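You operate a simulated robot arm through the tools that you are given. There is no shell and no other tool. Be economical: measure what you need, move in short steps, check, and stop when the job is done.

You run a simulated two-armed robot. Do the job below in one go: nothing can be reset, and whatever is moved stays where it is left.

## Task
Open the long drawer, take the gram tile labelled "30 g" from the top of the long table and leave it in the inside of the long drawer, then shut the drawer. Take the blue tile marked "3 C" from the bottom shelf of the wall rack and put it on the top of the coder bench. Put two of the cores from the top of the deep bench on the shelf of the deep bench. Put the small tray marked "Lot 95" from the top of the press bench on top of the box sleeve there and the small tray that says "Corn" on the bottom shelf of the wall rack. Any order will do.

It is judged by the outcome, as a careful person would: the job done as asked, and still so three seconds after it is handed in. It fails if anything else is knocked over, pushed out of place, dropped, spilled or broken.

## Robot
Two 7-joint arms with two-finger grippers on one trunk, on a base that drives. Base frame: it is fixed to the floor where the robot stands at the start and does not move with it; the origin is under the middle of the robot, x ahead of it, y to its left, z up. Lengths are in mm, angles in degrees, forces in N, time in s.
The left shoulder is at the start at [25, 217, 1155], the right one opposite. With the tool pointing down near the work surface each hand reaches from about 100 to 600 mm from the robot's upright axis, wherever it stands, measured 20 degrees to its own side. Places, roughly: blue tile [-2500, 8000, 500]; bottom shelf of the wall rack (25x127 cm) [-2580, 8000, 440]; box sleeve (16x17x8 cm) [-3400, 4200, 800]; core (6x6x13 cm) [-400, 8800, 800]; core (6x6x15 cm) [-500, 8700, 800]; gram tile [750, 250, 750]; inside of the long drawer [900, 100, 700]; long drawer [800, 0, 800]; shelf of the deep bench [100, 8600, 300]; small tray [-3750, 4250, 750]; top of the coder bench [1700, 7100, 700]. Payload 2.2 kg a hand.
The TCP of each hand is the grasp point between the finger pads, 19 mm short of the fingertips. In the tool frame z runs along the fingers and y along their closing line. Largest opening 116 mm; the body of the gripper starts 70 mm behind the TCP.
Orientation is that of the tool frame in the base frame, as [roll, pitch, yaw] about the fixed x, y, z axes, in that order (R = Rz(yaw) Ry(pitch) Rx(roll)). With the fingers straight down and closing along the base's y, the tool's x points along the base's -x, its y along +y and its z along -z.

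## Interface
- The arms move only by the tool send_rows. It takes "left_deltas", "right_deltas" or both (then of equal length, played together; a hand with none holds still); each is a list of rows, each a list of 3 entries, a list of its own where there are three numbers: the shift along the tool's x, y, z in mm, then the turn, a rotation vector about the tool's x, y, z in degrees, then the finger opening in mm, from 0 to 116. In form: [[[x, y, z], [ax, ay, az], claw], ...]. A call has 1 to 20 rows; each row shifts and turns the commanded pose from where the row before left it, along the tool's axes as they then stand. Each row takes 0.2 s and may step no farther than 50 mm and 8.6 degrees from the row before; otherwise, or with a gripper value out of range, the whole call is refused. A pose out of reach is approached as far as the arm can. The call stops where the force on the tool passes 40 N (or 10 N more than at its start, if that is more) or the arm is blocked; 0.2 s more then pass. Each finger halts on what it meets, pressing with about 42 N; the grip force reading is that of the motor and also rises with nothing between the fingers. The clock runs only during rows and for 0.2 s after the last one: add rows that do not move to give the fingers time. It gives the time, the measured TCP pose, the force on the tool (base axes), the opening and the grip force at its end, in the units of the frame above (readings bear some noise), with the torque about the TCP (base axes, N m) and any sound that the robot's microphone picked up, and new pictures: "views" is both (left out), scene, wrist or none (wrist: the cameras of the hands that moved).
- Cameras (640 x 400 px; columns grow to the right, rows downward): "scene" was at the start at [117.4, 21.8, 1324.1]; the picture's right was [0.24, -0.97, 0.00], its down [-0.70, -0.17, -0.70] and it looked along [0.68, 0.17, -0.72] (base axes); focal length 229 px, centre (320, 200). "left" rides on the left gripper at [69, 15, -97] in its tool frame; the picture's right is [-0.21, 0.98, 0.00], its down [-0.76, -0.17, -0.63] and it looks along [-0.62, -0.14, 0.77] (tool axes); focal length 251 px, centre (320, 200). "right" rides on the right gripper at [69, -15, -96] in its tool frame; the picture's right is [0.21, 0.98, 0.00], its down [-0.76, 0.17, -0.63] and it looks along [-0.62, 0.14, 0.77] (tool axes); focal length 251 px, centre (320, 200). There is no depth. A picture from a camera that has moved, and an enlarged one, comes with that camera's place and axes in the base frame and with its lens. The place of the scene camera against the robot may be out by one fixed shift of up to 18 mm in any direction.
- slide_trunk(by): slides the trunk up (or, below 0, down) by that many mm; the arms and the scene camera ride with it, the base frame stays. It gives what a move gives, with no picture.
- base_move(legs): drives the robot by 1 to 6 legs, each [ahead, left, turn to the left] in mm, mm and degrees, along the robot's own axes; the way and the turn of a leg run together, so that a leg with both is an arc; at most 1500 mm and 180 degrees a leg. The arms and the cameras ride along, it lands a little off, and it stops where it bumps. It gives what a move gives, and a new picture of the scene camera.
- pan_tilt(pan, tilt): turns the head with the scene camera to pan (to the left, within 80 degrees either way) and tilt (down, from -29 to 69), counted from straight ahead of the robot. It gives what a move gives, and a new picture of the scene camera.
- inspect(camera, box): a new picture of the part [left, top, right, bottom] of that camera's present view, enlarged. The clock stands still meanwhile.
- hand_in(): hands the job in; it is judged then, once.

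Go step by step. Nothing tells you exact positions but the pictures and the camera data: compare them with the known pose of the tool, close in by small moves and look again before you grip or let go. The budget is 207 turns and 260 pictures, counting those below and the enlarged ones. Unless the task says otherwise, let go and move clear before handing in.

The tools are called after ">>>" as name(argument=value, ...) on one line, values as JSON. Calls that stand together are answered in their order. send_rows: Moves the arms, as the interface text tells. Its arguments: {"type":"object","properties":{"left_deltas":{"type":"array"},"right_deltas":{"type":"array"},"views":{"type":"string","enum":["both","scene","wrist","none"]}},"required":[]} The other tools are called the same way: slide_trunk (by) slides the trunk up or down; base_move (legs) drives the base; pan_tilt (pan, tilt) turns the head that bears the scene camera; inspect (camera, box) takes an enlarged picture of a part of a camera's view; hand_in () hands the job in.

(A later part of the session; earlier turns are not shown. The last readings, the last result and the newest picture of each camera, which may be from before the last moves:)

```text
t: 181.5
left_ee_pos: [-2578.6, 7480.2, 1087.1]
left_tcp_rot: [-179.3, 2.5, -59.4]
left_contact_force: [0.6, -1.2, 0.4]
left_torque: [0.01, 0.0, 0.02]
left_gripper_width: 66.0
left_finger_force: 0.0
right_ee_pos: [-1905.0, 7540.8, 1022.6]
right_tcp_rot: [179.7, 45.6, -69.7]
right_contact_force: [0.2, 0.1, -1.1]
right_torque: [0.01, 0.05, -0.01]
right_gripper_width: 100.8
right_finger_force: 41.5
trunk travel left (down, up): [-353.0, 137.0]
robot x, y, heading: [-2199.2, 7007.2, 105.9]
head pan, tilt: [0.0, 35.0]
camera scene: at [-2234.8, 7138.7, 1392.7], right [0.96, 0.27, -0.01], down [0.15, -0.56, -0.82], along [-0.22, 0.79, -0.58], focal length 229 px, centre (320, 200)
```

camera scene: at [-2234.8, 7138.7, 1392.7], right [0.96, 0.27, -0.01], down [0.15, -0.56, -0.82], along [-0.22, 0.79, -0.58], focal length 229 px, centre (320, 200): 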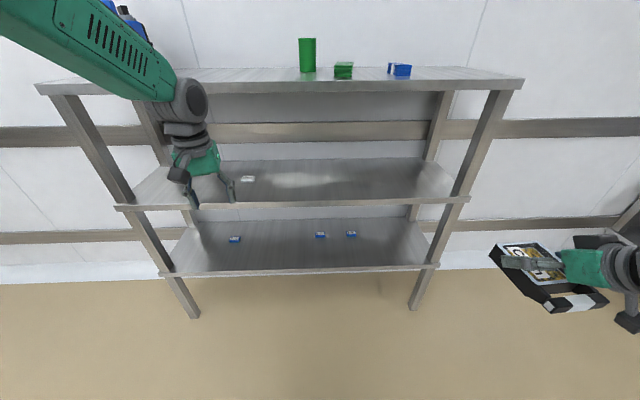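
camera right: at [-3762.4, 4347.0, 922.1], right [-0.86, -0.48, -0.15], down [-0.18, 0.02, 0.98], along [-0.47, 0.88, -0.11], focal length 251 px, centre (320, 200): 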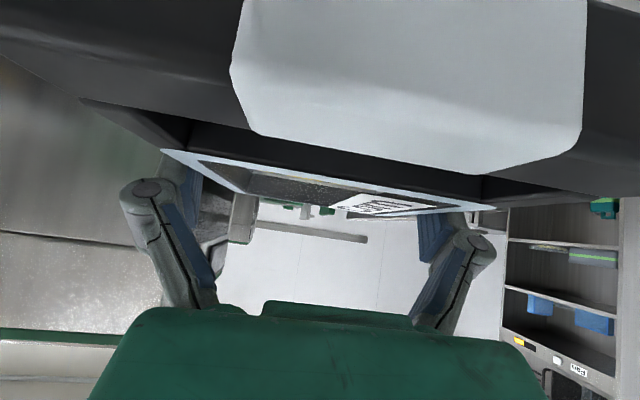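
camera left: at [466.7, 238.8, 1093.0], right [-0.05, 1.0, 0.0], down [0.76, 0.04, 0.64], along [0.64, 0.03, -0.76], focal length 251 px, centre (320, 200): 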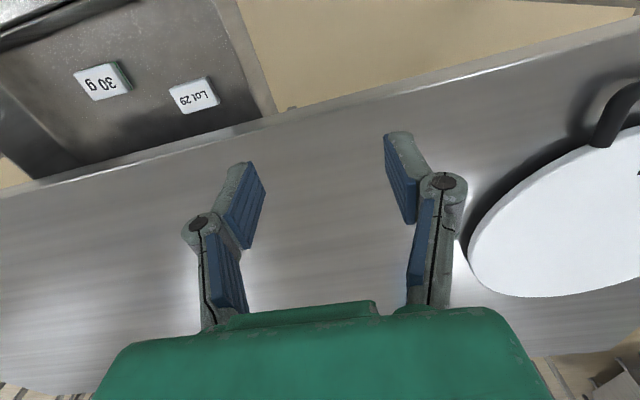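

Three blue tiles are on the bottom shelf. I zoom in on the labels and on the held tray.

>>> inspect(camera="scene", box=[215, 210, 375, 270])

>>> inspect(camera="scene", box=[460, 220, 640, 330])

```text
4.00 times, centred on (295, 240) of scene
camera zoom: at [-2234.8, 7138.7, 1392.7], right [0.96, 0.27, -0.01], down [0.15, -0.56, -0.82], along [-0.22, 0.79, -0.58], focal length 916 px, centre (420, 40)
```

zoom: 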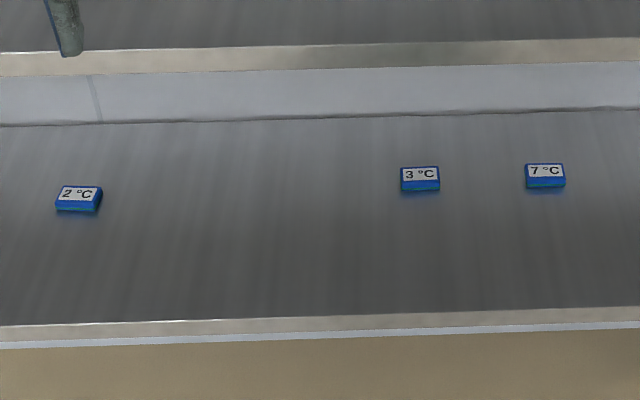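

```text
3.56 times, centred on (550, 275) of scene
camera zoom: at [-2234.8, 7138.7, 1392.7], right [0.96, 0.27, -0.01], down [0.15, -0.56, -0.82], along [-0.22, 0.79, -0.58], focal length 815 px, centre (-498, -67)
```

zoom: 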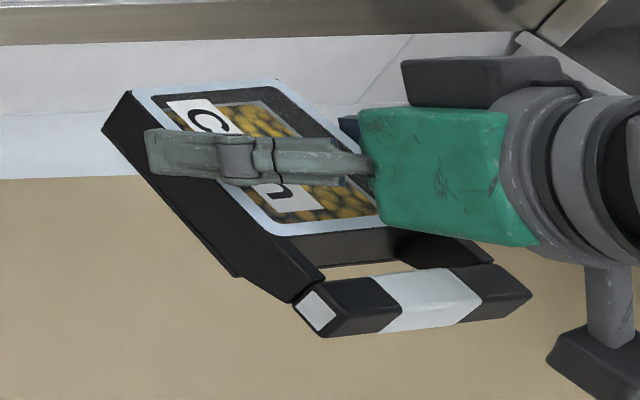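

The middle tile is "3 °C", at the back half of the shelf. I check the tray's tilt with the wrist camera.

>>> inspect(camera="right", box=[0, 0, 640, 400])

```text
1.00 times, centred on (320, 200) of right (not enlarged: the box is as wide or as high as the picture)
camera zoom: at [-1849.0, 7436.2, 1041.6], right [-0.86, -0.48, -0.15], down [-0.18, 0.01, 0.98], along [-0.47, 0.88, -0.1], focal length 251 px, centre (320, 200)
```

zoom: 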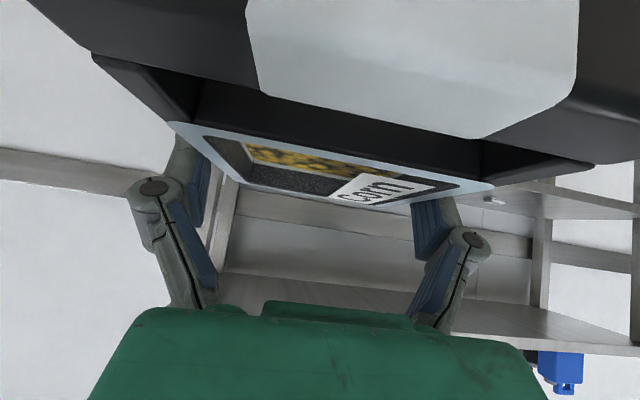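

The tray has drooped a few degrees, handle down, so I'll place it promptly at the right end of the bottom shelf (≈[-2120, 7995]). I tuck the left hand back and lower the trunk.

>>> send_rows(left_deltas=[[[46, 12, 0], [0, 0, 0], 66], [[46, 12, 0], [0, 0, 0], 66], [[46, 12, 0], [0, 0, 0], 66], [[46, 12, 0], [0, 0, 0], 66], [[46, 12, 0], [0, 0, 0], 66], [[0, 0, 0], [0, 0, 0], 66]], views="none")

>>> slide_trunk(by=-330)

>>> base_move(legs=[[150, 76, 1]])

```text
t: 182.9
left_ee_pos: [-2525.7, 7249.6, 1072.5]
left_tcp_rot: [-178.8, 2.2, -59.3]
left_contact_force: [-0.7, -0.5, -0.2]
left_torque: [-0.01, 0.01, 0.0]
left_gripper_width: 66.0
left_finger_force: 0.0
right_ee_pos: [-1917.9, 7537.6, 1027.8]
right_tcp_rot: [-179.5, 45.5, -68.9]
right_contact_force: [-0.3, -0.5, -1.5]
right_torque: [-0.02, -0.01, -0.01]
right_gripper_width: 100.8
right_finger_force: 41.6
trunk travel left (down, up): [-353.0, 137.0]
robot x, y, heading: [-2205.3, 7007.3, 105.9]
head pan, tilt: [0.0, 35.0]
```

```text
t: 186.2
left_ee_pos: [-2519.4, 7249.8, 746.1]
left_tcp_rot: [-179.0, 2.5, -59.4]
left_contact_force: [0.3, 0.5, -0.8]
left_torque: [0.02, 0.01, -0.02]
left_gripper_width: 65.9
left_finger_force: 0.1
right_ee_pos: [-1911.9, 7537.6, 694.8]
right_tcp_rot: [-179.8, 45.7, -69.2]
right_contact_force: [0.0, 0.0, -1.1]
right_torque: [0.02, 0.01, 0.03]
right_gripper_width: 100.2
right_finger_force: 42.5
trunk travel left (down, up): [-23.0, 467.0]
robot x, y, heading: [-2200.8, 7008.9, 105.8]
head pan, tilt: [0.0, 35.0]
```

```text
t: 187.6
left_ee_pos: [-2639.2, 7368.4, 745.6]
left_tcp_rot: [-179.2, 2.4, -58.3]
left_contact_force: [-0.5, -0.6, -0.1]
left_torque: [-0.01, 0.0, -0.04]
left_gripper_width: 66.2
left_finger_force: 0.1
right_ee_pos: [-2035.9, 7667.7, 694.6]
right_tcp_rot: [-179.9, 45.6, -68.2]
right_contact_force: [-1.0, 0.7, -1.7]
right_torque: [0.01, -0.02, 0.01]
right_gripper_width: 100.2
right_finger_force: 41.4
trunk travel left (down, up): [-23.0, 467.0]
robot x, y, heading: [-2319.7, 7131.1, 107.2]
head pan, tilt: [0.0, 35.0]
camera scene: at [-2357.5, 7258.5, 1062.7], right [0.96, 0.29, 0.0], down [0.17, -0.55, -0.82], along [-0.24, 0.78, -0.58], focal length 229 px, centre (320, 200)
```

scene: 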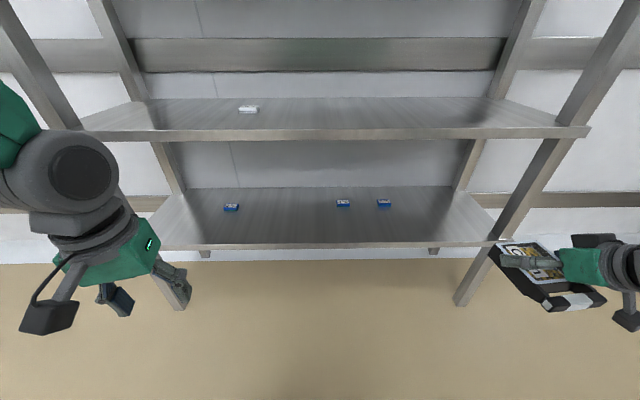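

Triangulating gives the shelf at z≈445. I lower the tray to enter height in front of the shelf and creep forward.

>>> send_rows(right_deltas=[[[30, 0, 30], [0, 0, 0], 88], [[30, 0, 30], [0, 0, 0], 88], [[30, 0, 30], [0, 0, 0], 88], [[0, 0, 0], [0, 0, 0], 88]], views="none")

>>> pan_tilt(pan=-30, tilt=35)

```text
t: 188.6
left_ee_pos: [-2642.2, 7365.4, 746.0]
left_tcp_rot: [-178.8, 2.5, -58.1]
left_contact_force: [-0.3, -0.1, -0.6]
left_torque: [-0.02, -0.02, 0.01]
left_gripper_width: 66.2
left_finger_force: 0.1
right_ee_pos: [-2040.6, 7668.4, 571.0]
right_tcp_rot: [-179.6, 45.8, -67.8]
right_contact_force: [-1.2, -0.2, -1.7]
right_torque: [-0.02, -0.02, -0.03]
right_gripper_width: 100.0
right_finger_force: 42.2
trunk travel left (down, up): [-23.0, 467.0]
robot x, y, heading: [-2316.2, 7132.4, 106.8]
head pan, tilt: [0.0, 35.0]
```

```text
t: 189.6
left_ee_pos: [-2640.0, 7367.0, 746.6]
left_tcp_rot: [-179.0, 2.5, -58.2]
left_contact_force: [-1.4, -0.8, 0.0]
left_torque: [0.0, 0.0, 0.02]
left_gripper_width: 65.7
left_finger_force: 0.0
right_ee_pos: [-2038.7, 7669.1, 569.8]
right_tcp_rot: [-179.7, 45.7, -68.0]
right_contact_force: [-0.4, 0.0, -2.0]
right_torque: [0.0, 0.04, 0.01]
right_gripper_width: 100.3
right_finger_force: 42.1
trunk travel left (down, up): [-23.0, 467.0]
robot x, y, heading: [-2317.5, 7130.7, 106.9]
head pan, tilt: [-30.0, 35.0]
camera scene: at [-2313.4, 7259.0, 1062.8], right [0.97, -0.22, 0.0], down [-0.13, -0.56, -0.82], along [0.18, 0.8, -0.58], focal length 229 px, centre (320, 200)
```

scene: 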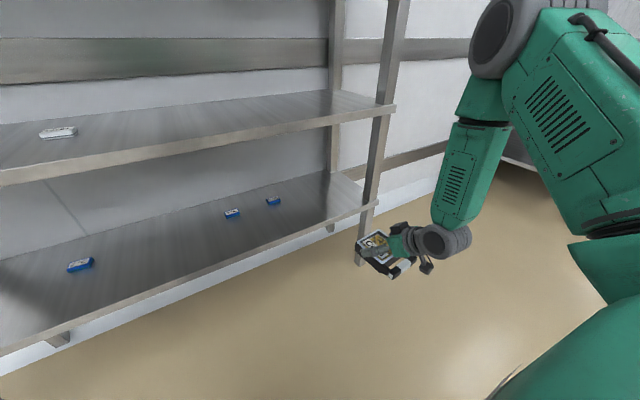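

I move forward 230 mm with a slight shift left and look again.

>>> base_move(legs=[[230, 26, 0]])

>>> inspect(camera="scene", box=[240, 120, 560, 320])

```text
t: 191.3
left_ee_pos: [-2731.1, 7578.0, 746.9]
left_tcp_rot: [-178.9, 2.5, -58.1]
left_contact_force: [0.9, 0.0, 0.8]
left_torque: [-0.03, 0.01, 0.02]
left_gripper_width: 66.2
left_finger_force: 0.1
right_ee_pos: [-2129.0, 7879.7, 569.1]
right_tcp_rot: [-179.8, 45.7, -68.1]
right_contact_force: [-0.2, 0.5, -2.1]
right_torque: [0.03, 0.02, -0.02]
right_gripper_width: 100.0
right_finger_force: 42.1
trunk travel left (down, up): [-23.0, 467.0]
robot x, y, heading: [-2412.5, 7343.0, 107.1]
head pan, tilt: [-30.0, 35.0]
camera scene: at [-2404.3, 7470.0, 1062.6], right [0.97, -0.22, 0.0], down [-0.13, -0.56, -0.82], along [0.18, 0.8, -0.58], focal length 229 px, centre (320, 200)
```

scene: 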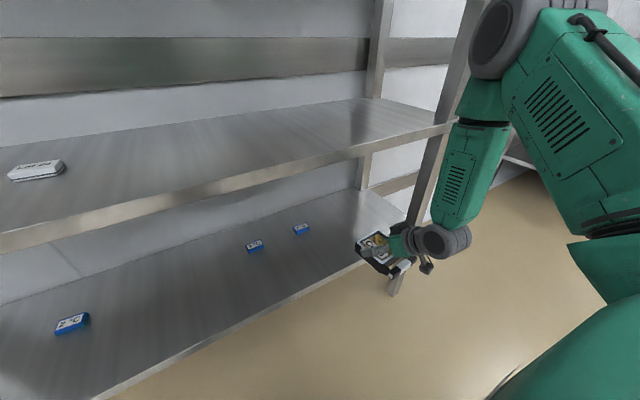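

```text
2.00 times, centred on (400, 220) of scene
camera zoom: at [-2404.3, 7470.0, 1062.6], right [0.97, -0.22, 0.0], down [-0.13, -0.56, -0.82], along [0.18, 0.8, -0.58], focal length 458 px, centre (160, 160)
```

zoom: 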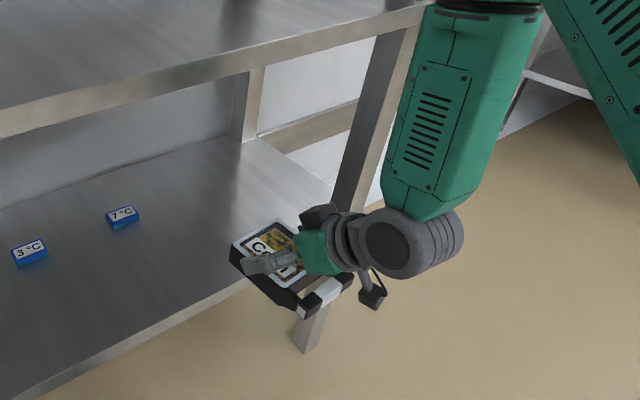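

The tray's centre is about 50 mm short of the front edge. I go 130 mm farther in.

>>> base_move(legs=[[130, 0, 0]])

>>> inspect(camera="scene", box=[240, 120, 560, 320])

```text
t: 192.6
left_ee_pos: [-2765.7, 7680.5, 745.8]
left_tcp_rot: [-179.1, 2.1, -58.4]
left_contact_force: [0.8, 0.0, -0.5]
left_torque: [0.0, 0.05, -0.01]
left_gripper_width: 66.1
left_finger_force: 0.0
right_ee_pos: [-2164.9, 7989.1, 573.2]
right_tcp_rot: [-179.4, 46.0, -67.9]
right_contact_force: [-0.1, 0.0, -1.2]
right_torque: [0.0, 0.02, 0.01]
right_gripper_width: 99.7
right_finger_force: 42.1
trunk travel left (down, up): [-23.0, 467.0]
robot x, y, heading: [-2442.0, 7452.4, 107.1]
head pan, tilt: [-30.0, 35.0]
stopped in leg 1: the force on the tool passed its limit at 76 N (the readings are from after the stop); the commanded pose is now the measured one
camera scene: at [-2440.0, 7582.1, 1062.8], right [0.97, -0.22, 0.0], down [-0.13, -0.56, -0.82], along [0.18, 0.8, -0.58], focal length 229 px, centre (320, 200)
```

scene: 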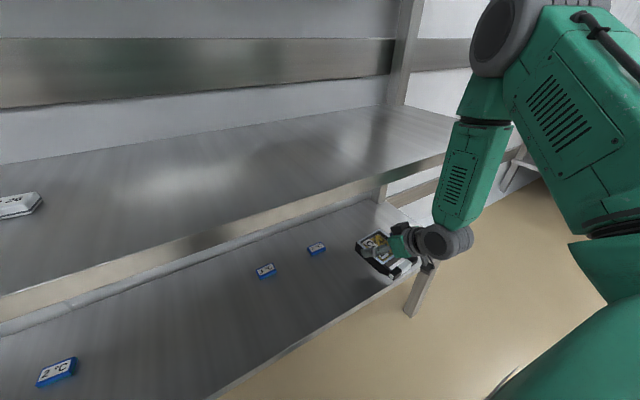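

```text
2.00 times, centred on (400, 220) of scene
camera zoom: at [-2440.0, 7582.1, 1062.8], right [0.97, -0.22, 0.0], down [-0.13, -0.56, -0.82], along [0.18, 0.8, -0.58], focal length 458 px, centre (160, 160)
```

zoom: 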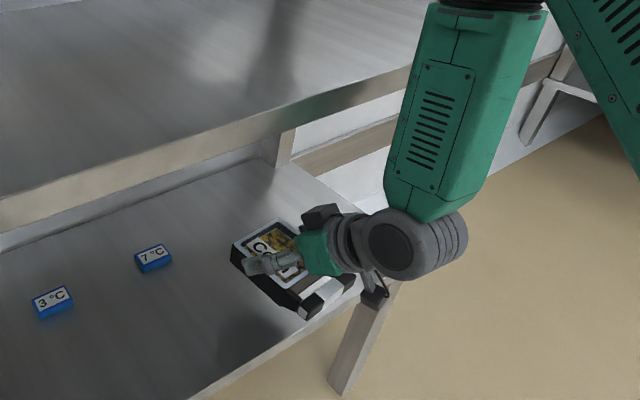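

Something bumped with 76 N; I look at the left hand near the middle shelf.

>>> pan_tilt(pan=25, tilt=35)

```text
t: 193.9
left_ee_pos: [-2764.6, 7680.7, 745.3]
left_tcp_rot: [-179.1, 2.0, -58.3]
left_contact_force: [-0.2, 0.5, -0.4]
left_torque: [-0.02, 0.01, -0.01]
left_gripper_width: 66.1
left_finger_force: 0.0
right_ee_pos: [-2163.7, 7988.6, 574.1]
right_tcp_rot: [-179.5, 46.0, -67.8]
right_contact_force: [0.6, 0.7, -1.8]
right_torque: [0.04, 0.01, 0.0]
right_gripper_width: 99.5
right_finger_force: 41.9
trunk travel left (down, up): [-23.0, 467.0]
robot x, y, heading: [-2444.5, 7453.5, 106.6]
head pan, tilt: [25.0, 35.0]
camera scene: at [-2518.4, 7562.2, 1062.9], right [0.74, 0.67, 0.0], down [0.38, -0.43, -0.82], along [-0.55, 0.61, -0.58], focal length 229 px, centre (320, 200)
```

scene: 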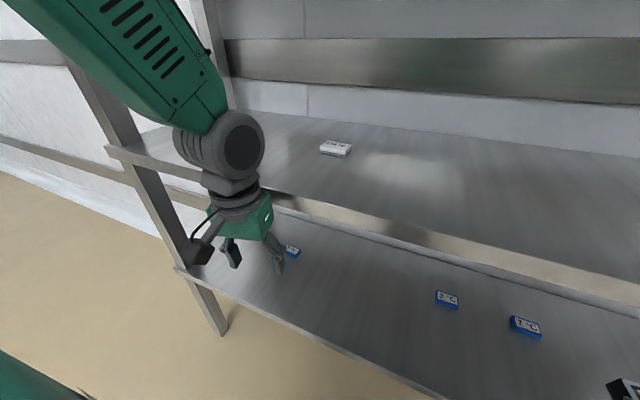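

The left wrist touched the middle shelf's front edge. I pull the left hand back, clear.

>>> send_rows(left_deltas=[[[40, 10, 0], [0, 0, 0], 66], [[40, 10, 0], [0, 0, 0], 66], [[40, 10, 0], [0, 0, 0], 66], [[30, 10, 0], [0, 0, 0], 66], [[0, 0, 0], [0, 0, 0], 66]], views="scene")

>>> pan_tilt(pan=-30, tilt=40)

```text
t: 195.1
left_ee_pos: [-2737.0, 7656.2, 775.8]
left_tcp_rot: [-178.9, 1.9, -58.3]
left_contact_force: [-0.2, 0.1, 0.6]
left_torque: [-0.01, -0.03, -0.04]
left_gripper_width: 65.9
left_finger_force: 0.1
left hand out of reach, approached as far as the arm can: row 1, 2, 3, 4
right_ee_pos: [-2165.0, 7988.7, 574.3]
right_tcp_rot: [-179.3, 46.0, -67.8]
right_contact_force: [-0.1, -0.1, -1.7]
right_torque: [0.03, -0.01, 0.01]
right_gripper_width: 99.6
right_finger_force: 42.0
trunk travel left (down, up): [-23.0, 467.0]
robot x, y, heading: [-2443.1, 7457.2, 107.1]
head pan, tilt: [25.0, 35.0]
camera scene: at [-2520.9, 7561.4, 1062.8], right [0.74, 0.67, 0.0], down [0.39, -0.43, -0.82], along [-0.55, 0.61, -0.58], focal length 229 px, centre (320, 200)
```

scene: 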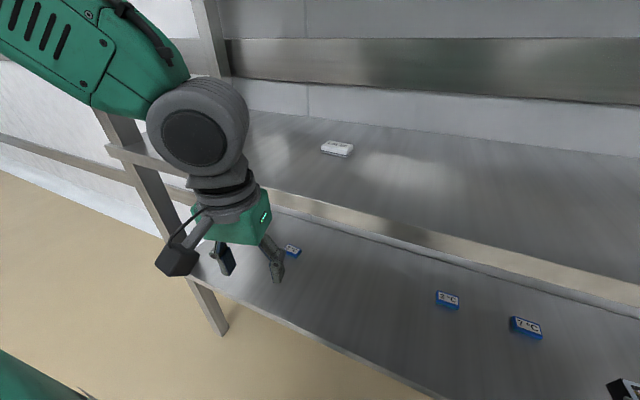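

```text
t: 196.3
left_ee_pos: [-2735.4, 7657.1, 776.0]
left_tcp_rot: [-179.1, 1.9, -58.2]
left_contact_force: [-0.6, -0.8, -0.2]
left_torque: [0.03, 0.0, -0.02]
left_gripper_width: 66.1
left_finger_force: 0.1
right_ee_pos: [-2163.9, 7988.3, 573.1]
right_tcp_rot: [-179.5, 46.0, -68.0]
right_contact_force: [0.1, 0.9, -1.4]
right_torque: [0.01, 0.01, -0.01]
right_gripper_width: 99.4
right_finger_force: 41.9
trunk travel left (down, up): [-23.0, 467.0]
robot x, y, heading: [-2444.8, 7455.6, 107.0]
head pan, tilt: [-30.0, 40.0]
camera scene: at [-2440.8, 7579.4, 1055.2], right [0.97, -0.22, 0.0], down [-0.14, -0.63, -0.76], along [0.17, 0.74, -0.65], focal length 229 px, centre (320, 200)
```

scene: 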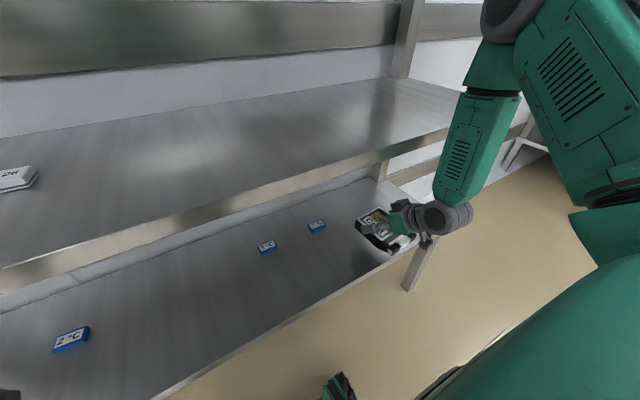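

Clear now. I extend the tray 25 mm farther in with the arm and lower it toward the shelf.

>>> send_rows(right_deltas=[[[-9, -1, 9], [0, 0, 0], 88], [[-9, -1, 9], [0, 0, 0], 88], [[17, 0, 17], [0, 0, 0], 88], [[17, 0, 17], [0, 0, 0], 88], [[0, 0, 0], [0, 0, 0], 88]], views="both")

>>> inspect(camera="scene", box=[280, 160, 520, 310])

```text
t: 197.5
left_ee_pos: [-2736.7, 7657.7, 775.4]
left_tcp_rot: [-179.1, 2.0, -58.3]
left_contact_force: [0.0, 1.0, -0.4]
left_torque: [-0.01, 0.02, 0.02]
left_gripper_width: 65.9
left_finger_force: 0.1
right_ee_pos: [-2170.8, 8013.2, 524.7]
right_tcp_rot: [-179.5, 46.0, -68.0]
right_contact_force: [0.0, 0.2, -1.4]
right_torque: [-0.01, -0.01, -0.01]
right_gripper_width: 98.9
right_finger_force: 41.3
trunk travel left (down, up): [-23.0, 467.0]
robot x, y, heading: [-2442.7, 7459.5, 106.9]
head pan, tilt: [-30.0, 40.0]
camera scene: at [-2440.6, 7579.0, 1055.3], right [0.97, -0.22, 0.0], down [-0.14, -0.63, -0.76], along [0.17, 0.74, -0.64], focal length 229 px, centre (320, 200)
camera right: at [-2114.5, 7911.0, 543.7], right [-0.85, -0.5, -0.16], down [-0.19, 0.0, 0.98], along [-0.49, 0.87, -0.09], focal length 251 px, centre (320, 200)
```

scene: 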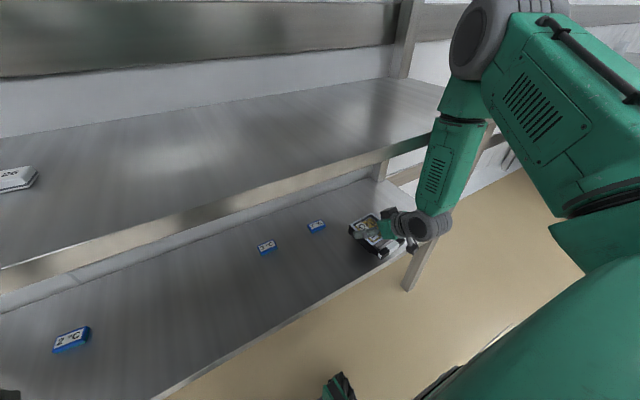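
right: 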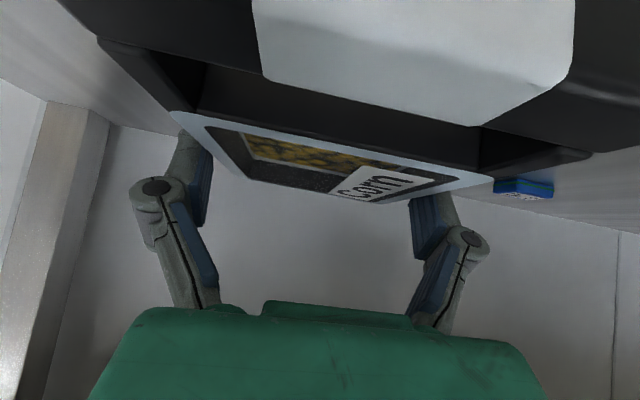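

```text
2.67 times, centred on (400, 235) of scene
camera zoom: at [-2440.6, 7579.0, 1055.3], right [0.97, -0.22, 0.0], down [-0.14, -0.63, -0.76], along [0.17, 0.74, -0.64], focal length 611 px, centre (107, 107)
```

zoom: 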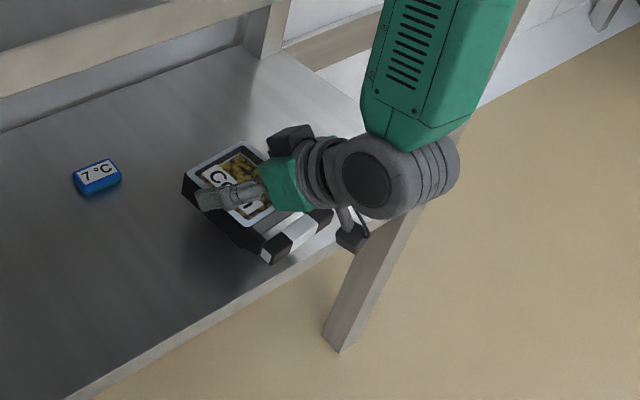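

I continue lowering in small steps, watching for contact.

>>> send_rows(right_deltas=[[[9, 0, 9], [0, 0, 0], 88], [[7, 0, 7], [0, 0, 0], 88], [[4, 0, 4], [0, 0, 0], 88], [[3, 0, 3], [0, 0, 0], 88], [[0, 0, 0], [0, 0, 0], 88]], views="none")

>>> inspect(camera="scene", box=[300, 180, 460, 280])

```text
t: 198.7
left_ee_pos: [-2736.2, 7646.6, 779.5]
left_tcp_rot: [-178.6, 2.6, -58.3]
left_contact_force: [0.3, 0.3, -0.5]
left_torque: [-0.02, -0.01, 0.02]
left_gripper_width: 65.9
left_finger_force: 0.2
right_ee_pos: [-2172.6, 8010.0, 505.3]
right_tcp_rot: [-179.0, 47.2, -67.6]
right_contact_force: [0.4, 0.1, -1.8]
right_torque: [0.02, 0.01, 0.01]
right_gripper_width: 99.5
right_finger_force: 41.8
trunk travel left (down, up): [-23.0, 467.0]
robot x, y, heading: [-2443.7, 7453.5, 107.2]
head pan, tilt: [-30.0, 40.0]
```

```text
4.00 times, centred on (380, 230) of scene
camera zoom: at [-2443.1, 7558.0, 1058.7], right [0.97, -0.23, 0.0], down [-0.14, -0.61, -0.78], along [0.17, 0.76, -0.63], focal length 916 px, centre (80, 80)
```

zoom: 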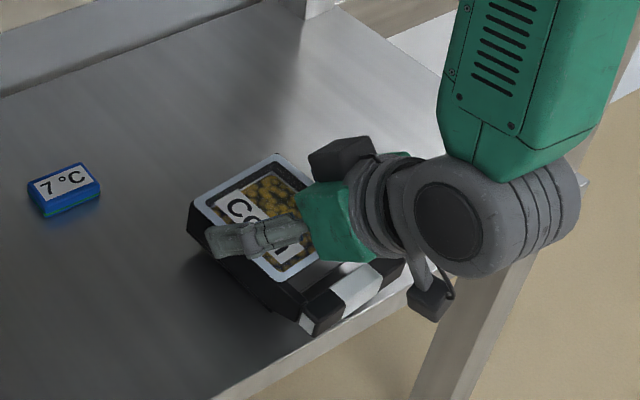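

The robot body pitched back slightly, so an arm link is pressing on the rack. I undo the lowering, back the base 120 mm, and will reach in with a more stretched arm.

>>> send_rows(right_deltas=[[[-12, 0, -12], [0, 0, 0], 88], [[-12, 0, -12], [0, 0, 0], 88], [[0, 0, 0], [0, 0, 0], 88]], views="none")

>>> base_move(legs=[[-120, 0, 0]])

```text
t: 199.5
left_ee_pos: [-2735.1, 7656.7, 776.7]
left_tcp_rot: [-179.2, 2.2, -58.2]
left_contact_force: [-0.1, 0.3, 0.3]
left_torque: [0.0, -0.02, 0.01]
left_gripper_width: 66.0
left_finger_force: 0.0
right_ee_pos: [-2171.8, 8016.6, 525.9]
right_tcp_rot: [-179.6, 46.0, -67.9]
right_contact_force: [1.0, 0.1, -1.0]
right_torque: [0.0, 0.02, -0.02]
right_gripper_width: 98.7
right_finger_force: 42.5
trunk travel left (down, up): [-23.0, 467.0]
robot x, y, heading: [-2443.8, 7453.9, 107.0]
head pan, tilt: [-30.0, 40.0]
```

```text
t: 200.7
left_ee_pos: [-2700.8, 7540.6, 776.4]
left_tcp_rot: [-179.0, 2.0, -58.3]
left_contact_force: [0.5, 0.0, -0.2]
left_torque: [0.01, -0.01, 0.01]
left_gripper_width: 65.9
left_finger_force: 0.0
right_ee_pos: [-2138.5, 7897.1, 527.0]
right_tcp_rot: [-179.6, 46.1, -67.8]
right_contact_force: [0.0, -0.6, -1.7]
right_torque: [0.01, 0.01, -0.02]
right_gripper_width: 98.7
right_finger_force: 42.3
trunk travel left (down, up): [-23.0, 467.0]
robot x, y, heading: [-2406.2, 7341.4, 107.1]
head pan, tilt: [-30.0, 40.0]
camera scene: at [-2406.4, 7462.7, 1055.4], right [0.97, -0.22, 0.0], down [-0.14, -0.63, -0.77], along [0.17, 0.75, -0.64], focal length 229 px, centre (320, 200)
```

scene: 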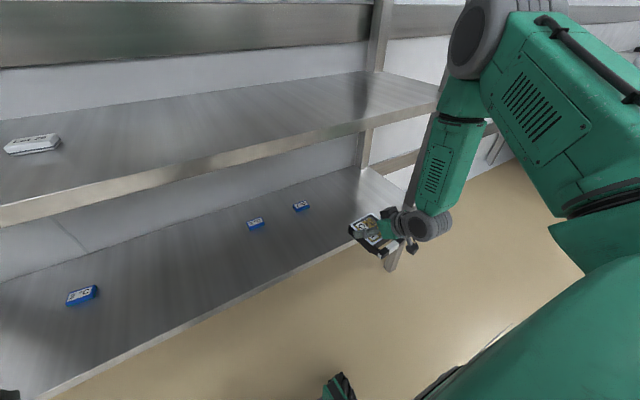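

I'll place it in the wide gap between the 2 °C and 3 °C tiles instead, away from the legs. I back up, shift left, and stretch the arm.

>>> base_move(legs=[[-220, 0, 0], [0, 400, 0]])

>>> send_rows(right_deltas=[[[0, 36, 0], [0, 0, 0], 88], [[0, 36, 0], [0, 0, 0], 88], [[0, 36, 0], [0, 0, 0], 88], [[0, 36, 0], [0, 0, 0], 88], [[-29, 0, 28], [0, 0, 0], 88], [[-29, 0, 28], [0, 0, 0], 88], [[-29, 0, 28], [0, 0, 0], 88], [[-29, 0, 28], [0, 0, 0], 88], [[-29, 0, 28], [0, 0, 0], 88], [[0, 0, 0], [0, 0, 0], 88]], views="scene")

```text
t: 204.5
left_ee_pos: [-3012.3, 7222.8, 777.9]
left_tcp_rot: [-179.5, 2.1, -59.0]
left_contact_force: [-0.1, -0.5, 0.6]
left_torque: [0.0, 0.02, 0.0]
left_gripper_width: 66.0
left_finger_force: 0.0
right_ee_pos: [-2446.2, 7575.8, 524.1]
right_tcp_rot: [180.0, 46.2, -68.8]
right_contact_force: [-0.1, 1.4, -1.3]
right_torque: [0.05, 0.0, -0.01]
right_gripper_width: 98.6
right_finger_force: 42.0
trunk travel left (down, up): [-23.0, 467.0]
robot x, y, heading: [-2728.1, 7019.0, 106.4]
head pan, tilt: [-30.0, 40.0]
camera scene: at [-2716.5, 7144.9, 1054.9], right [0.97, -0.23, 0.0], down [-0.15, -0.63, -0.76], along [0.17, 0.74, -0.65], focal length 229 px, centre (320, 200)
```

scene: 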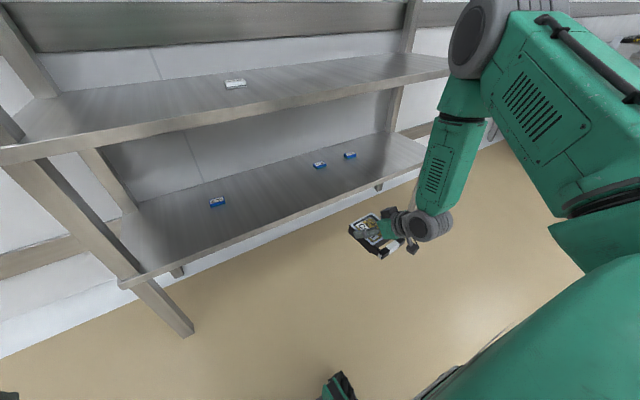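

```text
t: 206.7
left_ee_pos: [-3017.8, 7219.0, 776.4]
left_tcp_rot: [-179.0, 2.1, -58.7]
left_contact_force: [-0.6, 0.0, -0.1]
left_torque: [0.0, 0.0, -0.01]
left_gripper_width: 66.1
left_finger_force: 0.0
right_ee_pos: [-2657.7, 7708.1, 534.6]
right_tcp_rot: [-179.4, 46.3, -68.3]
right_contact_force: [0.1, -0.6, -1.6]
right_torque: [0.01, 0.01, -0.01]
right_gripper_width: 98.2
right_finger_force: 41.6
trunk travel left (down, up): [-23.0, 467.0]
robot x, y, heading: [-2723.1, 7020.5, 106.3]
head pan, tilt: [-30.0, 40.0]
camera scene: at [-2724.3, 7143.2, 1055.2], right [0.97, -0.23, 0.0], down [-0.15, -0.63, -0.76], along [0.18, 0.74, -0.65], focal length 229 px, centre (320, 200)
```

scene: 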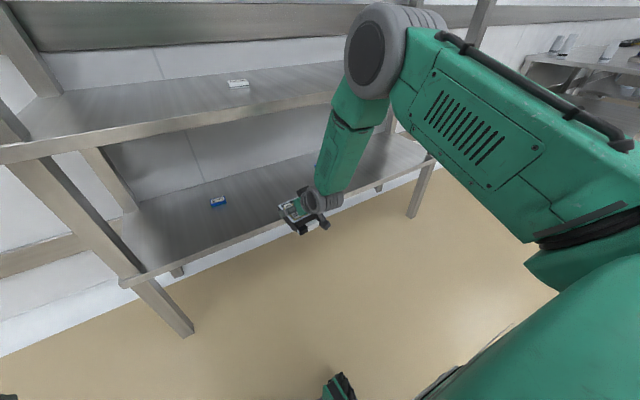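

The forearm still hangs vertically above the hand, which would hit the middle shelf. I back the base 160 mm more and stretch the arm by the same.

>>> base_move(legs=[[-170, 0, 0]])

>>> send_rows(right_deltas=[[[-29, 0, 28], [0, 0, 0], 88], [[-29, 0, 28], [0, 0, 0], 88], [[-29, 0, 28], [0, 0, 0], 88], [[-29, 0, 28], [0, 0, 0], 88], [[0, 0, 0], [0, 0, 0], 88]], views="scene")

```text
t: 208.2
left_ee_pos: [-2968.9, 7055.0, 778.5]
left_tcp_rot: [-179.0, 2.2, -58.6]
left_contact_force: [0.1, 0.5, -0.2]
left_torque: [0.04, -0.01, 0.02]
left_gripper_width: 65.5
left_finger_force: 0.0
right_ee_pos: [-2610.1, 7545.2, 535.5]
right_tcp_rot: [-179.4, 46.3, -68.1]
right_contact_force: [0.1, -0.8, -0.2]
right_torque: [0.02, 0.0, 0.02]
right_gripper_width: 98.3
right_finger_force: 42.1
trunk travel left (down, up): [-23.0, 467.0]
robot x, y, heading: [-2678.5, 6856.8, 106.6]
head pan, tilt: [-30.0, 40.0]
camera scene: at [-2676.0, 6979.9, 1055.4], right [0.97, -0.23, 0.0], down [-0.15, -0.63, -0.76], along [0.18, 0.74, -0.64], focal length 229 px, centre (320, 200)
```

scene: 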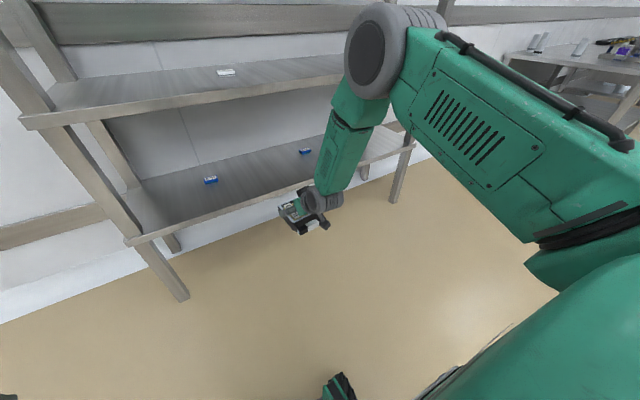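

```text
t: 209.4
left_ee_pos: [-2968.2, 7053.5, 777.8]
left_tcp_rot: [-179.1, 2.3, -58.5]
left_contact_force: [0.3, -0.7, -0.7]
left_torque: [-0.01, 0.02, 0.01]
left_gripper_width: 66.0
left_finger_force: 0.0
right_ee_pos: [-2669.7, 7695.1, 542.1]
right_tcp_rot: [-179.3, 46.3, -68.2]
right_contact_force: [0.0, 0.4, -1.9]
right_torque: [0.02, 0.01, 0.04]
right_gripper_width: 97.7
right_finger_force: 41.9
trunk travel left (down, up): [-23.0, 467.0]
robot x, y, heading: [-2677.7, 6857.5, 106.6]
head pan, tilt: [-30.0, 40.0]
camera scene: at [-2676.3, 6981.2, 1055.2], right [0.97, -0.23, 0.0], down [-0.15, -0.63, -0.76], along [0.18, 0.74, -0.65], focal length 229 px, centre (320, 200)
```

scene: 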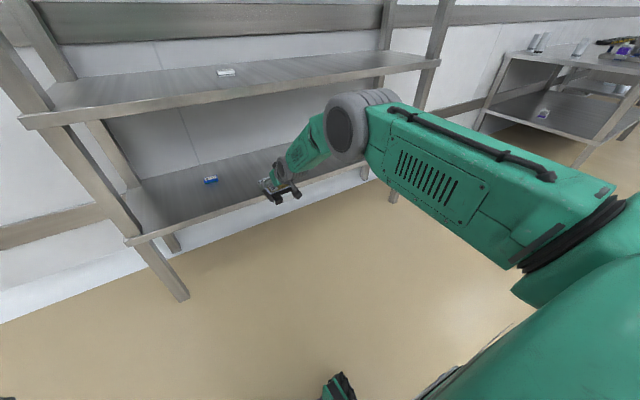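

Now the arm is stretched with a low elbow. I drive 145 mm forward to bring the tray over the shelf.

>>> base_move(legs=[[145, 0, 0]])

>>> inspect(camera="scene", box=[160, 60, 480, 260])

```text
t: 210.7
left_ee_pos: [-3012.1, 7195.0, 776.7]
left_tcp_rot: [-179.0, 2.2, -58.4]
left_contact_force: [0.0, 0.2, 0.1]
left_torque: [-0.02, 0.01, 0.01]
left_gripper_width: 66.0
left_finger_force: 0.1
right_ee_pos: [-2715.7, 7835.8, 541.6]
right_tcp_rot: [-179.4, 46.3, -67.9]
right_contact_force: [-0.3, -0.3, -1.4]
right_torque: [0.03, 0.02, -0.01]
right_gripper_width: 98.0
right_finger_force: 42.2
trunk travel left (down, up): [-23.0, 467.0]
robot x, y, heading: [-2718.9, 6996.4, 107.0]
head pan, tilt: [-30.0, 40.0]
camera scene: at [-2719.4, 7122.2, 1055.0], right [0.97, -0.23, 0.0], down [-0.14, -0.63, -0.76], along [0.17, 0.74, -0.65], focal length 229 px, centre (320, 200)
```

scene: 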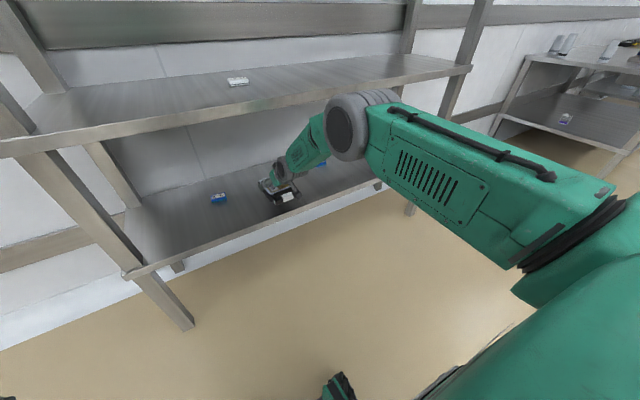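

```text
2.00 times, centred on (320, 160) of scene
camera zoom: at [-2719.4, 7122.2, 1055.0], right [0.97, -0.23, 0.0], down [-0.14, -0.63, -0.76], along [0.17, 0.74, -0.65], focal length 458 px, centre (320, 280)
```

zoom: 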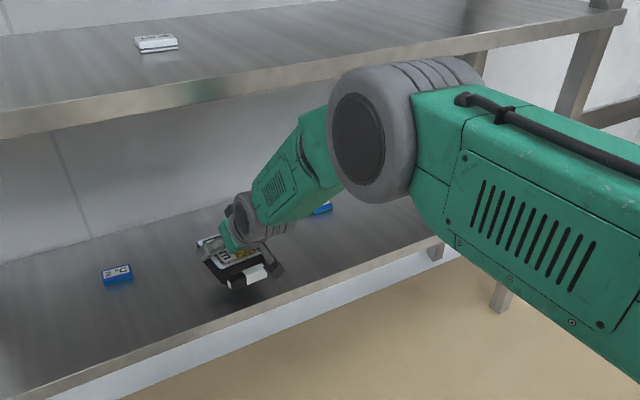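

The tray is over the shelf between the tiles. I lower with trunk and arm.

>>> slide_trunk(by=-22)

>>> send_rows(right_deltas=[[[6, 0, 6], [0, 0, 0], 88], [[6, 0, 6], [0, 0, 0], 88], [[4, 0, 4], [0, 0, 0], 88], [[0, 0, 0], [0, 0, 0], 88]], views="wrist")

>>> inspect(camera="scene", box=[200, 130, 360, 230])

```text
t: 211.4
left_ee_pos: [-3010.4, 7189.5, 757.1]
left_tcp_rot: [-178.9, 2.4, -58.4]
left_contact_force: [0.2, -0.2, 0.3]
left_torque: [0.0, 0.0, -0.02]
left_gripper_width: 66.0
left_finger_force: 0.0
right_ee_pos: [-2714.3, 7833.2, 523.1]
right_tcp_rot: [-179.4, 46.5, -68.0]
right_contact_force: [0.1, 0.3, -0.7]
right_torque: [0.0, 0.02, -0.02]
right_gripper_width: 97.7
right_finger_force: 41.8
trunk travel left (down, up): [-1.0, 489.0]
robot x, y, heading: [-2720.1, 6997.2, 107.1]
head pan, tilt: [-30.0, 40.0]
```

```text
t: 212.4
left_ee_pos: [-3010.4, 7190.5, 756.7]
left_tcp_rot: [-178.9, 2.4, -58.3]
left_contact_force: [-0.3, -0.6, -0.8]
left_torque: [-0.01, -0.01, -0.01]
left_gripper_width: 66.3
left_finger_force: 0.1
right_ee_pos: [-2714.6, 7834.9, 500.3]
right_tcp_rot: [-179.2, 46.5, -67.9]
right_contact_force: [-1.0, -0.8, -1.2]
right_torque: [0.03, 0.01, 0.02]
right_gripper_width: 97.6
right_finger_force: 41.9
trunk travel left (down, up): [-1.0, 489.0]
robot x, y, heading: [-2722.6, 6995.5, 106.9]
head pan, tilt: [-30.0, 40.0]
camera right: at [-2657.5, 7731.0, 516.7], right [-0.85, -0.5, -0.16], down [-0.18, -0.01, 0.98], along [-0.49, 0.87, -0.09], focal length 251 px, centre (320, 200)
```

right: 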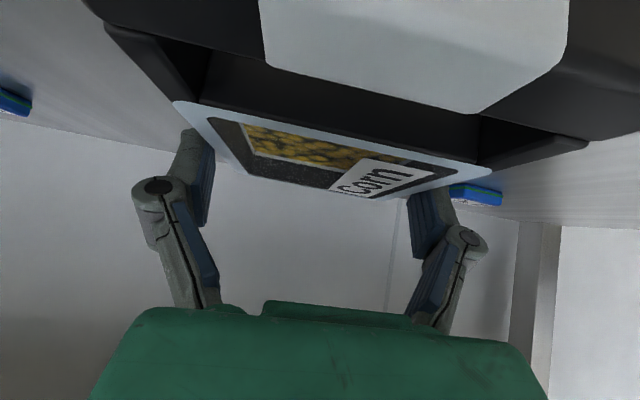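

```text
4.00 times, centred on (280, 180) of scene
camera zoom: at [-2719.0, 7121.0, 1033.2], right [0.97, -0.23, 0.0], down [-0.14, -0.63, -0.76], along [0.17, 0.74, -0.65], focal length 916 px, centre (480, 280)
```

zoom: 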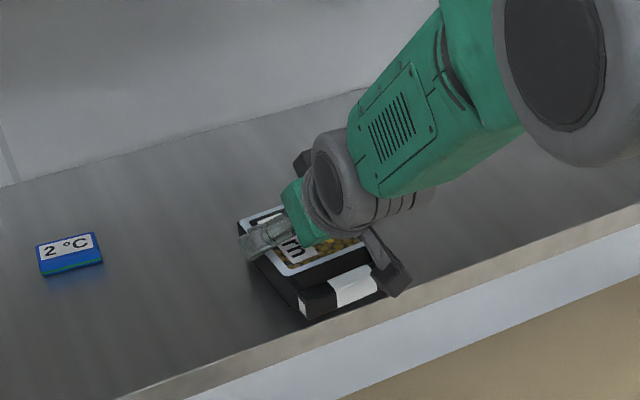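

Position is good. I creep down until contact.

>>> send_rows(right_deltas=[[[3, 0, 3], [0, 0, 0], 88], [[3, 0, 3], [0, 0, 0], 88], [[2, 0, 2], [0, 0, 0], 88], [[0, 0, 0], [0, 0, 0], 88]], views="none")

>>> inspect(camera="scene", box=[200, 130, 360, 230])

```text
t: 213.4
left_ee_pos: [-3011.9, 7189.7, 757.0]
left_tcp_rot: [-178.8, 2.5, -58.5]
left_contact_force: [0.6, 0.3, 0.7]
left_torque: [-0.04, 0.0, 0.01]
left_gripper_width: 66.1
left_finger_force: 0.1
right_ee_pos: [-2715.8, 7835.3, 495.4]
right_tcp_rot: [-178.9, 47.1, -67.6]
right_contact_force: [1.6, 2.4, 21.8]
right_torque: [-0.46, -1.62, 0.24]
right_gripper_width: 97.5
right_finger_force: 42.1
trunk travel left (down, up): [-1.0, 489.0]
robot x, y, heading: [-2719.8, 6998.9, 107.2]
head pan, tilt: [-30.0, 40.0]
```

```text
4.00 times, centred on (280, 180) of scene
camera zoom: at [-2719.4, 7117.3, 1033.9], right [0.97, -0.23, 0.0], down [-0.14, -0.63, -0.77], along [0.17, 0.75, -0.64], focal length 916 px, centre (480, 280)
```

zoom: 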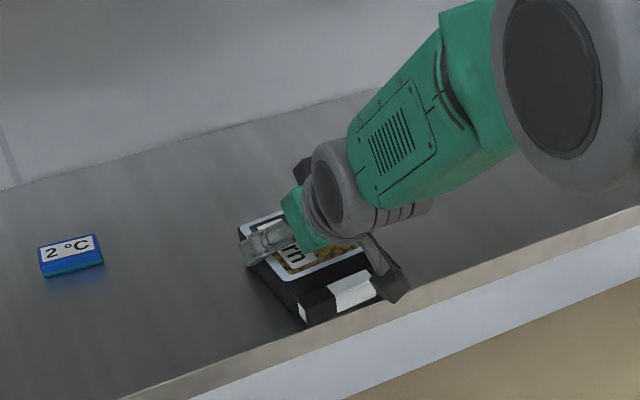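

The drooped handle touched first. I raise 4 mm, rotate the hand 10° to level the tray, and lower again.

>>> send_rows(right_deltas=[[[-3, 0, -3], [0, 0, 0], 88], [[0, 0, 0], [0, 5, 0], 88], [[0, 0, 0], [0, 5, 0], 88], [[0, 0, 0], [0, 0, 0], 88]], views="wrist")

>>> inspect(camera="scene", box=[200, 130, 360, 230])

```text
t: 214.4
left_ee_pos: [-3012.5, 7189.8, 756.7]
left_tcp_rot: [-178.8, 2.4, -58.4]
left_contact_force: [0.1, -0.9, 0.2]
left_torque: [-0.01, 0.02, -0.01]
left_gripper_width: 65.9
left_finger_force: 0.0
right_ee_pos: [-2716.3, 7834.8, 494.9]
right_tcp_rot: [-179.4, 36.8, -68.1]
right_contact_force: [-3.0, 5.8, 14.1]
right_torque: [0.9, 0.46, 0.02]
right_gripper_width: 97.5
right_finger_force: 42.1
trunk travel left (down, up): [-1.0, 489.0]
robot x, y, heading: [-2721.2, 6997.2, 106.9]
head pan, tilt: [-30.0, 40.0]
camera right: at [-2660.8, 7734.6, 531.7], right [-0.84, -0.52, -0.14], down [-0.25, 0.15, 0.96], along [-0.48, 0.84, -0.25], focal length 251 px, centre (320, 200)
```

right: 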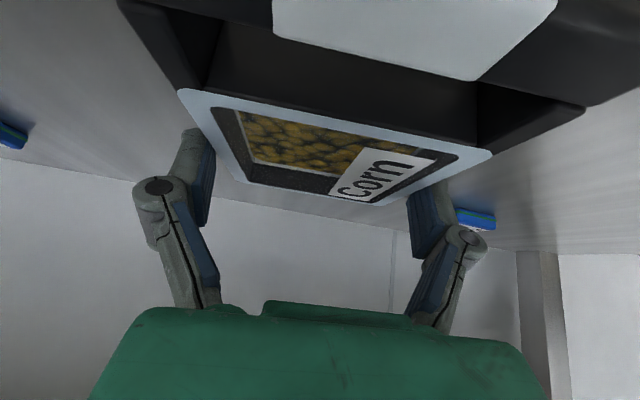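

```text
4.00 times, centred on (280, 180) of scene
camera zoom: at [-2719.5, 7118.6, 1033.6], right [0.97, -0.23, 0.0], down [-0.14, -0.63, -0.77], along [0.17, 0.75, -0.64], focal length 916 px, centre (480, 280)
```

zoom: 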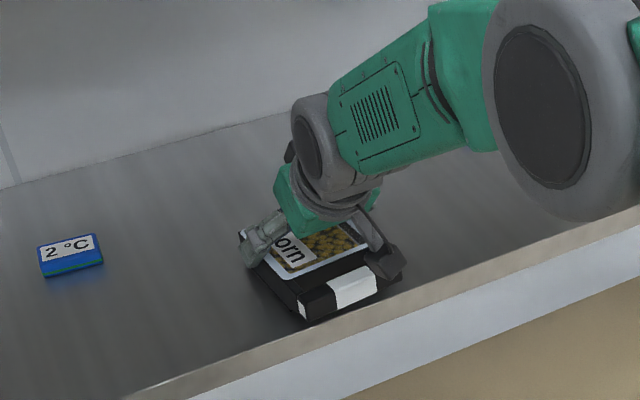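

Now the far edge touches, so level is between. I rotate back 4° and press lightly, then release.

>>> send_rows(right_deltas=[[[0, 0, 0], [0, -4, 0], 88], [[1, 0, 1], [0, 0, 0], 88], [[0, 0, 0], [0, 0, 0], 88]], views="none")

>>> inspect(camera="scene", box=[200, 130, 360, 230])

```text
t: 215.2
left_ee_pos: [-3011.3, 7190.4, 757.3]
left_tcp_rot: [-178.8, 2.5, -58.5]
left_contact_force: [-0.3, 0.1, -0.1]
left_torque: [-0.02, -0.03, 0.05]
left_gripper_width: 66.2
left_finger_force: 0.1
right_ee_pos: [-2714.4, 7832.8, 493.6]
right_tcp_rot: [-179.3, 40.6, -67.9]
right_contact_force: [-0.9, -7.0, 18.0]
right_torque: [-0.78, -0.17, -0.17]
right_gripper_width: 97.2
right_finger_force: 41.9
trunk travel left (down, up): [-1.0, 489.0]
robot x, y, heading: [-2718.7, 6996.5, 107.0]
head pan, tilt: [-30.0, 40.0]
```

```text
4.00 times, centred on (280, 180) of scene
camera zoom: at [-2719.6, 7117.3, 1033.8], right [0.97, -0.23, 0.0], down [-0.14, -0.63, -0.77], along [0.17, 0.75, -0.64], focal length 916 px, centre (480, 280)
```

zoom: 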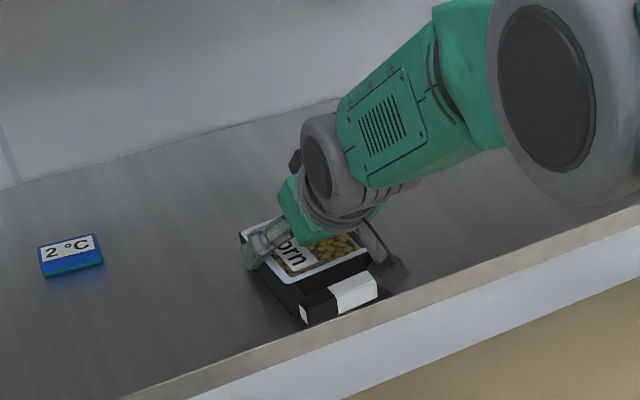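

The tray sits flat. I open and withdraw upward and back.

>>> send_rows(right_deltas=[[[0, 0, 0], [0, 0, 0], 100], [[0, 0, 0], [0, 0, 0], 108], [[0, 0, 0], [0, 0, 0], 116], [[-4, 0, -8], [0, 0, 0], 116], [[-8, 0, -20], [0, 0, 0], 116], [[-8, 0, -30], [0, 0, 0], 116], [[10, 0, -40], [0, 0, 0], 116], [[20, 0, -40], [0, 0, 0], 116], [[25, 0, -35], [0, 0, 0], 116], [[0, 0, 0], [0, 0, 0], 116]], views="both")

```text
t: 217.4
left_ee_pos: [-3011.4, 7191.1, 756.9]
left_tcp_rot: [-178.9, 2.3, -58.4]
left_contact_force: [-0.1, 0.1, -0.5]
left_torque: [-0.03, -0.01, -0.01]
left_gripper_width: 65.9
left_finger_force: 0.1
right_ee_pos: [-2664.0, 7703.3, 600.8]
right_tcp_rot: [-179.4, 40.5, -68.0]
right_contact_force: [0.3, -0.2, -0.3]
right_torque: [0.01, 0.03, -0.01]
right_gripper_width: 116.1
right_finger_force: 0.1
trunk travel left (down, up): [-1.0, 489.0]
robot x, y, heading: [-2716.9, 6991.7, 107.0]
head pan, tilt: [-30.0, 40.0]
camera scene: at [-2718.9, 7120.5, 1033.2], right [0.97, -0.23, 0.0], down [-0.14, -0.63, -0.76], along [0.17, 0.74, -0.65], focal length 229 px, centre (320, 200)
camera right: at [-2607.4, 7602.0, 629.7], right [-0.85, -0.51, -0.15], down [-0.22, 0.09, 0.97], along [-0.48, 0.85, -0.19], focal length 251 px, centre (320, 200)
```

scene: 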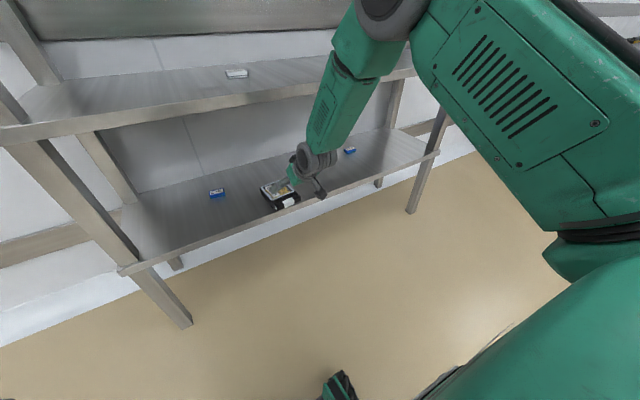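
right: 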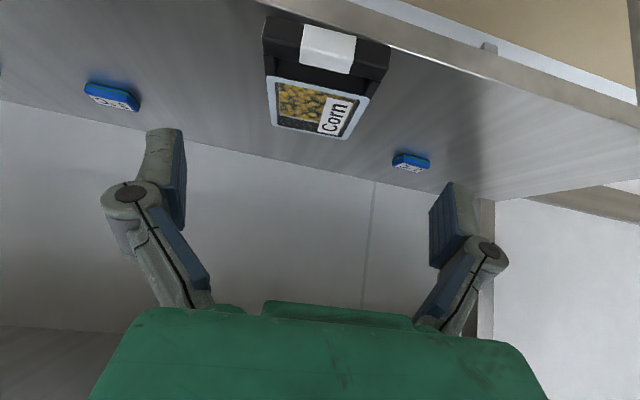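

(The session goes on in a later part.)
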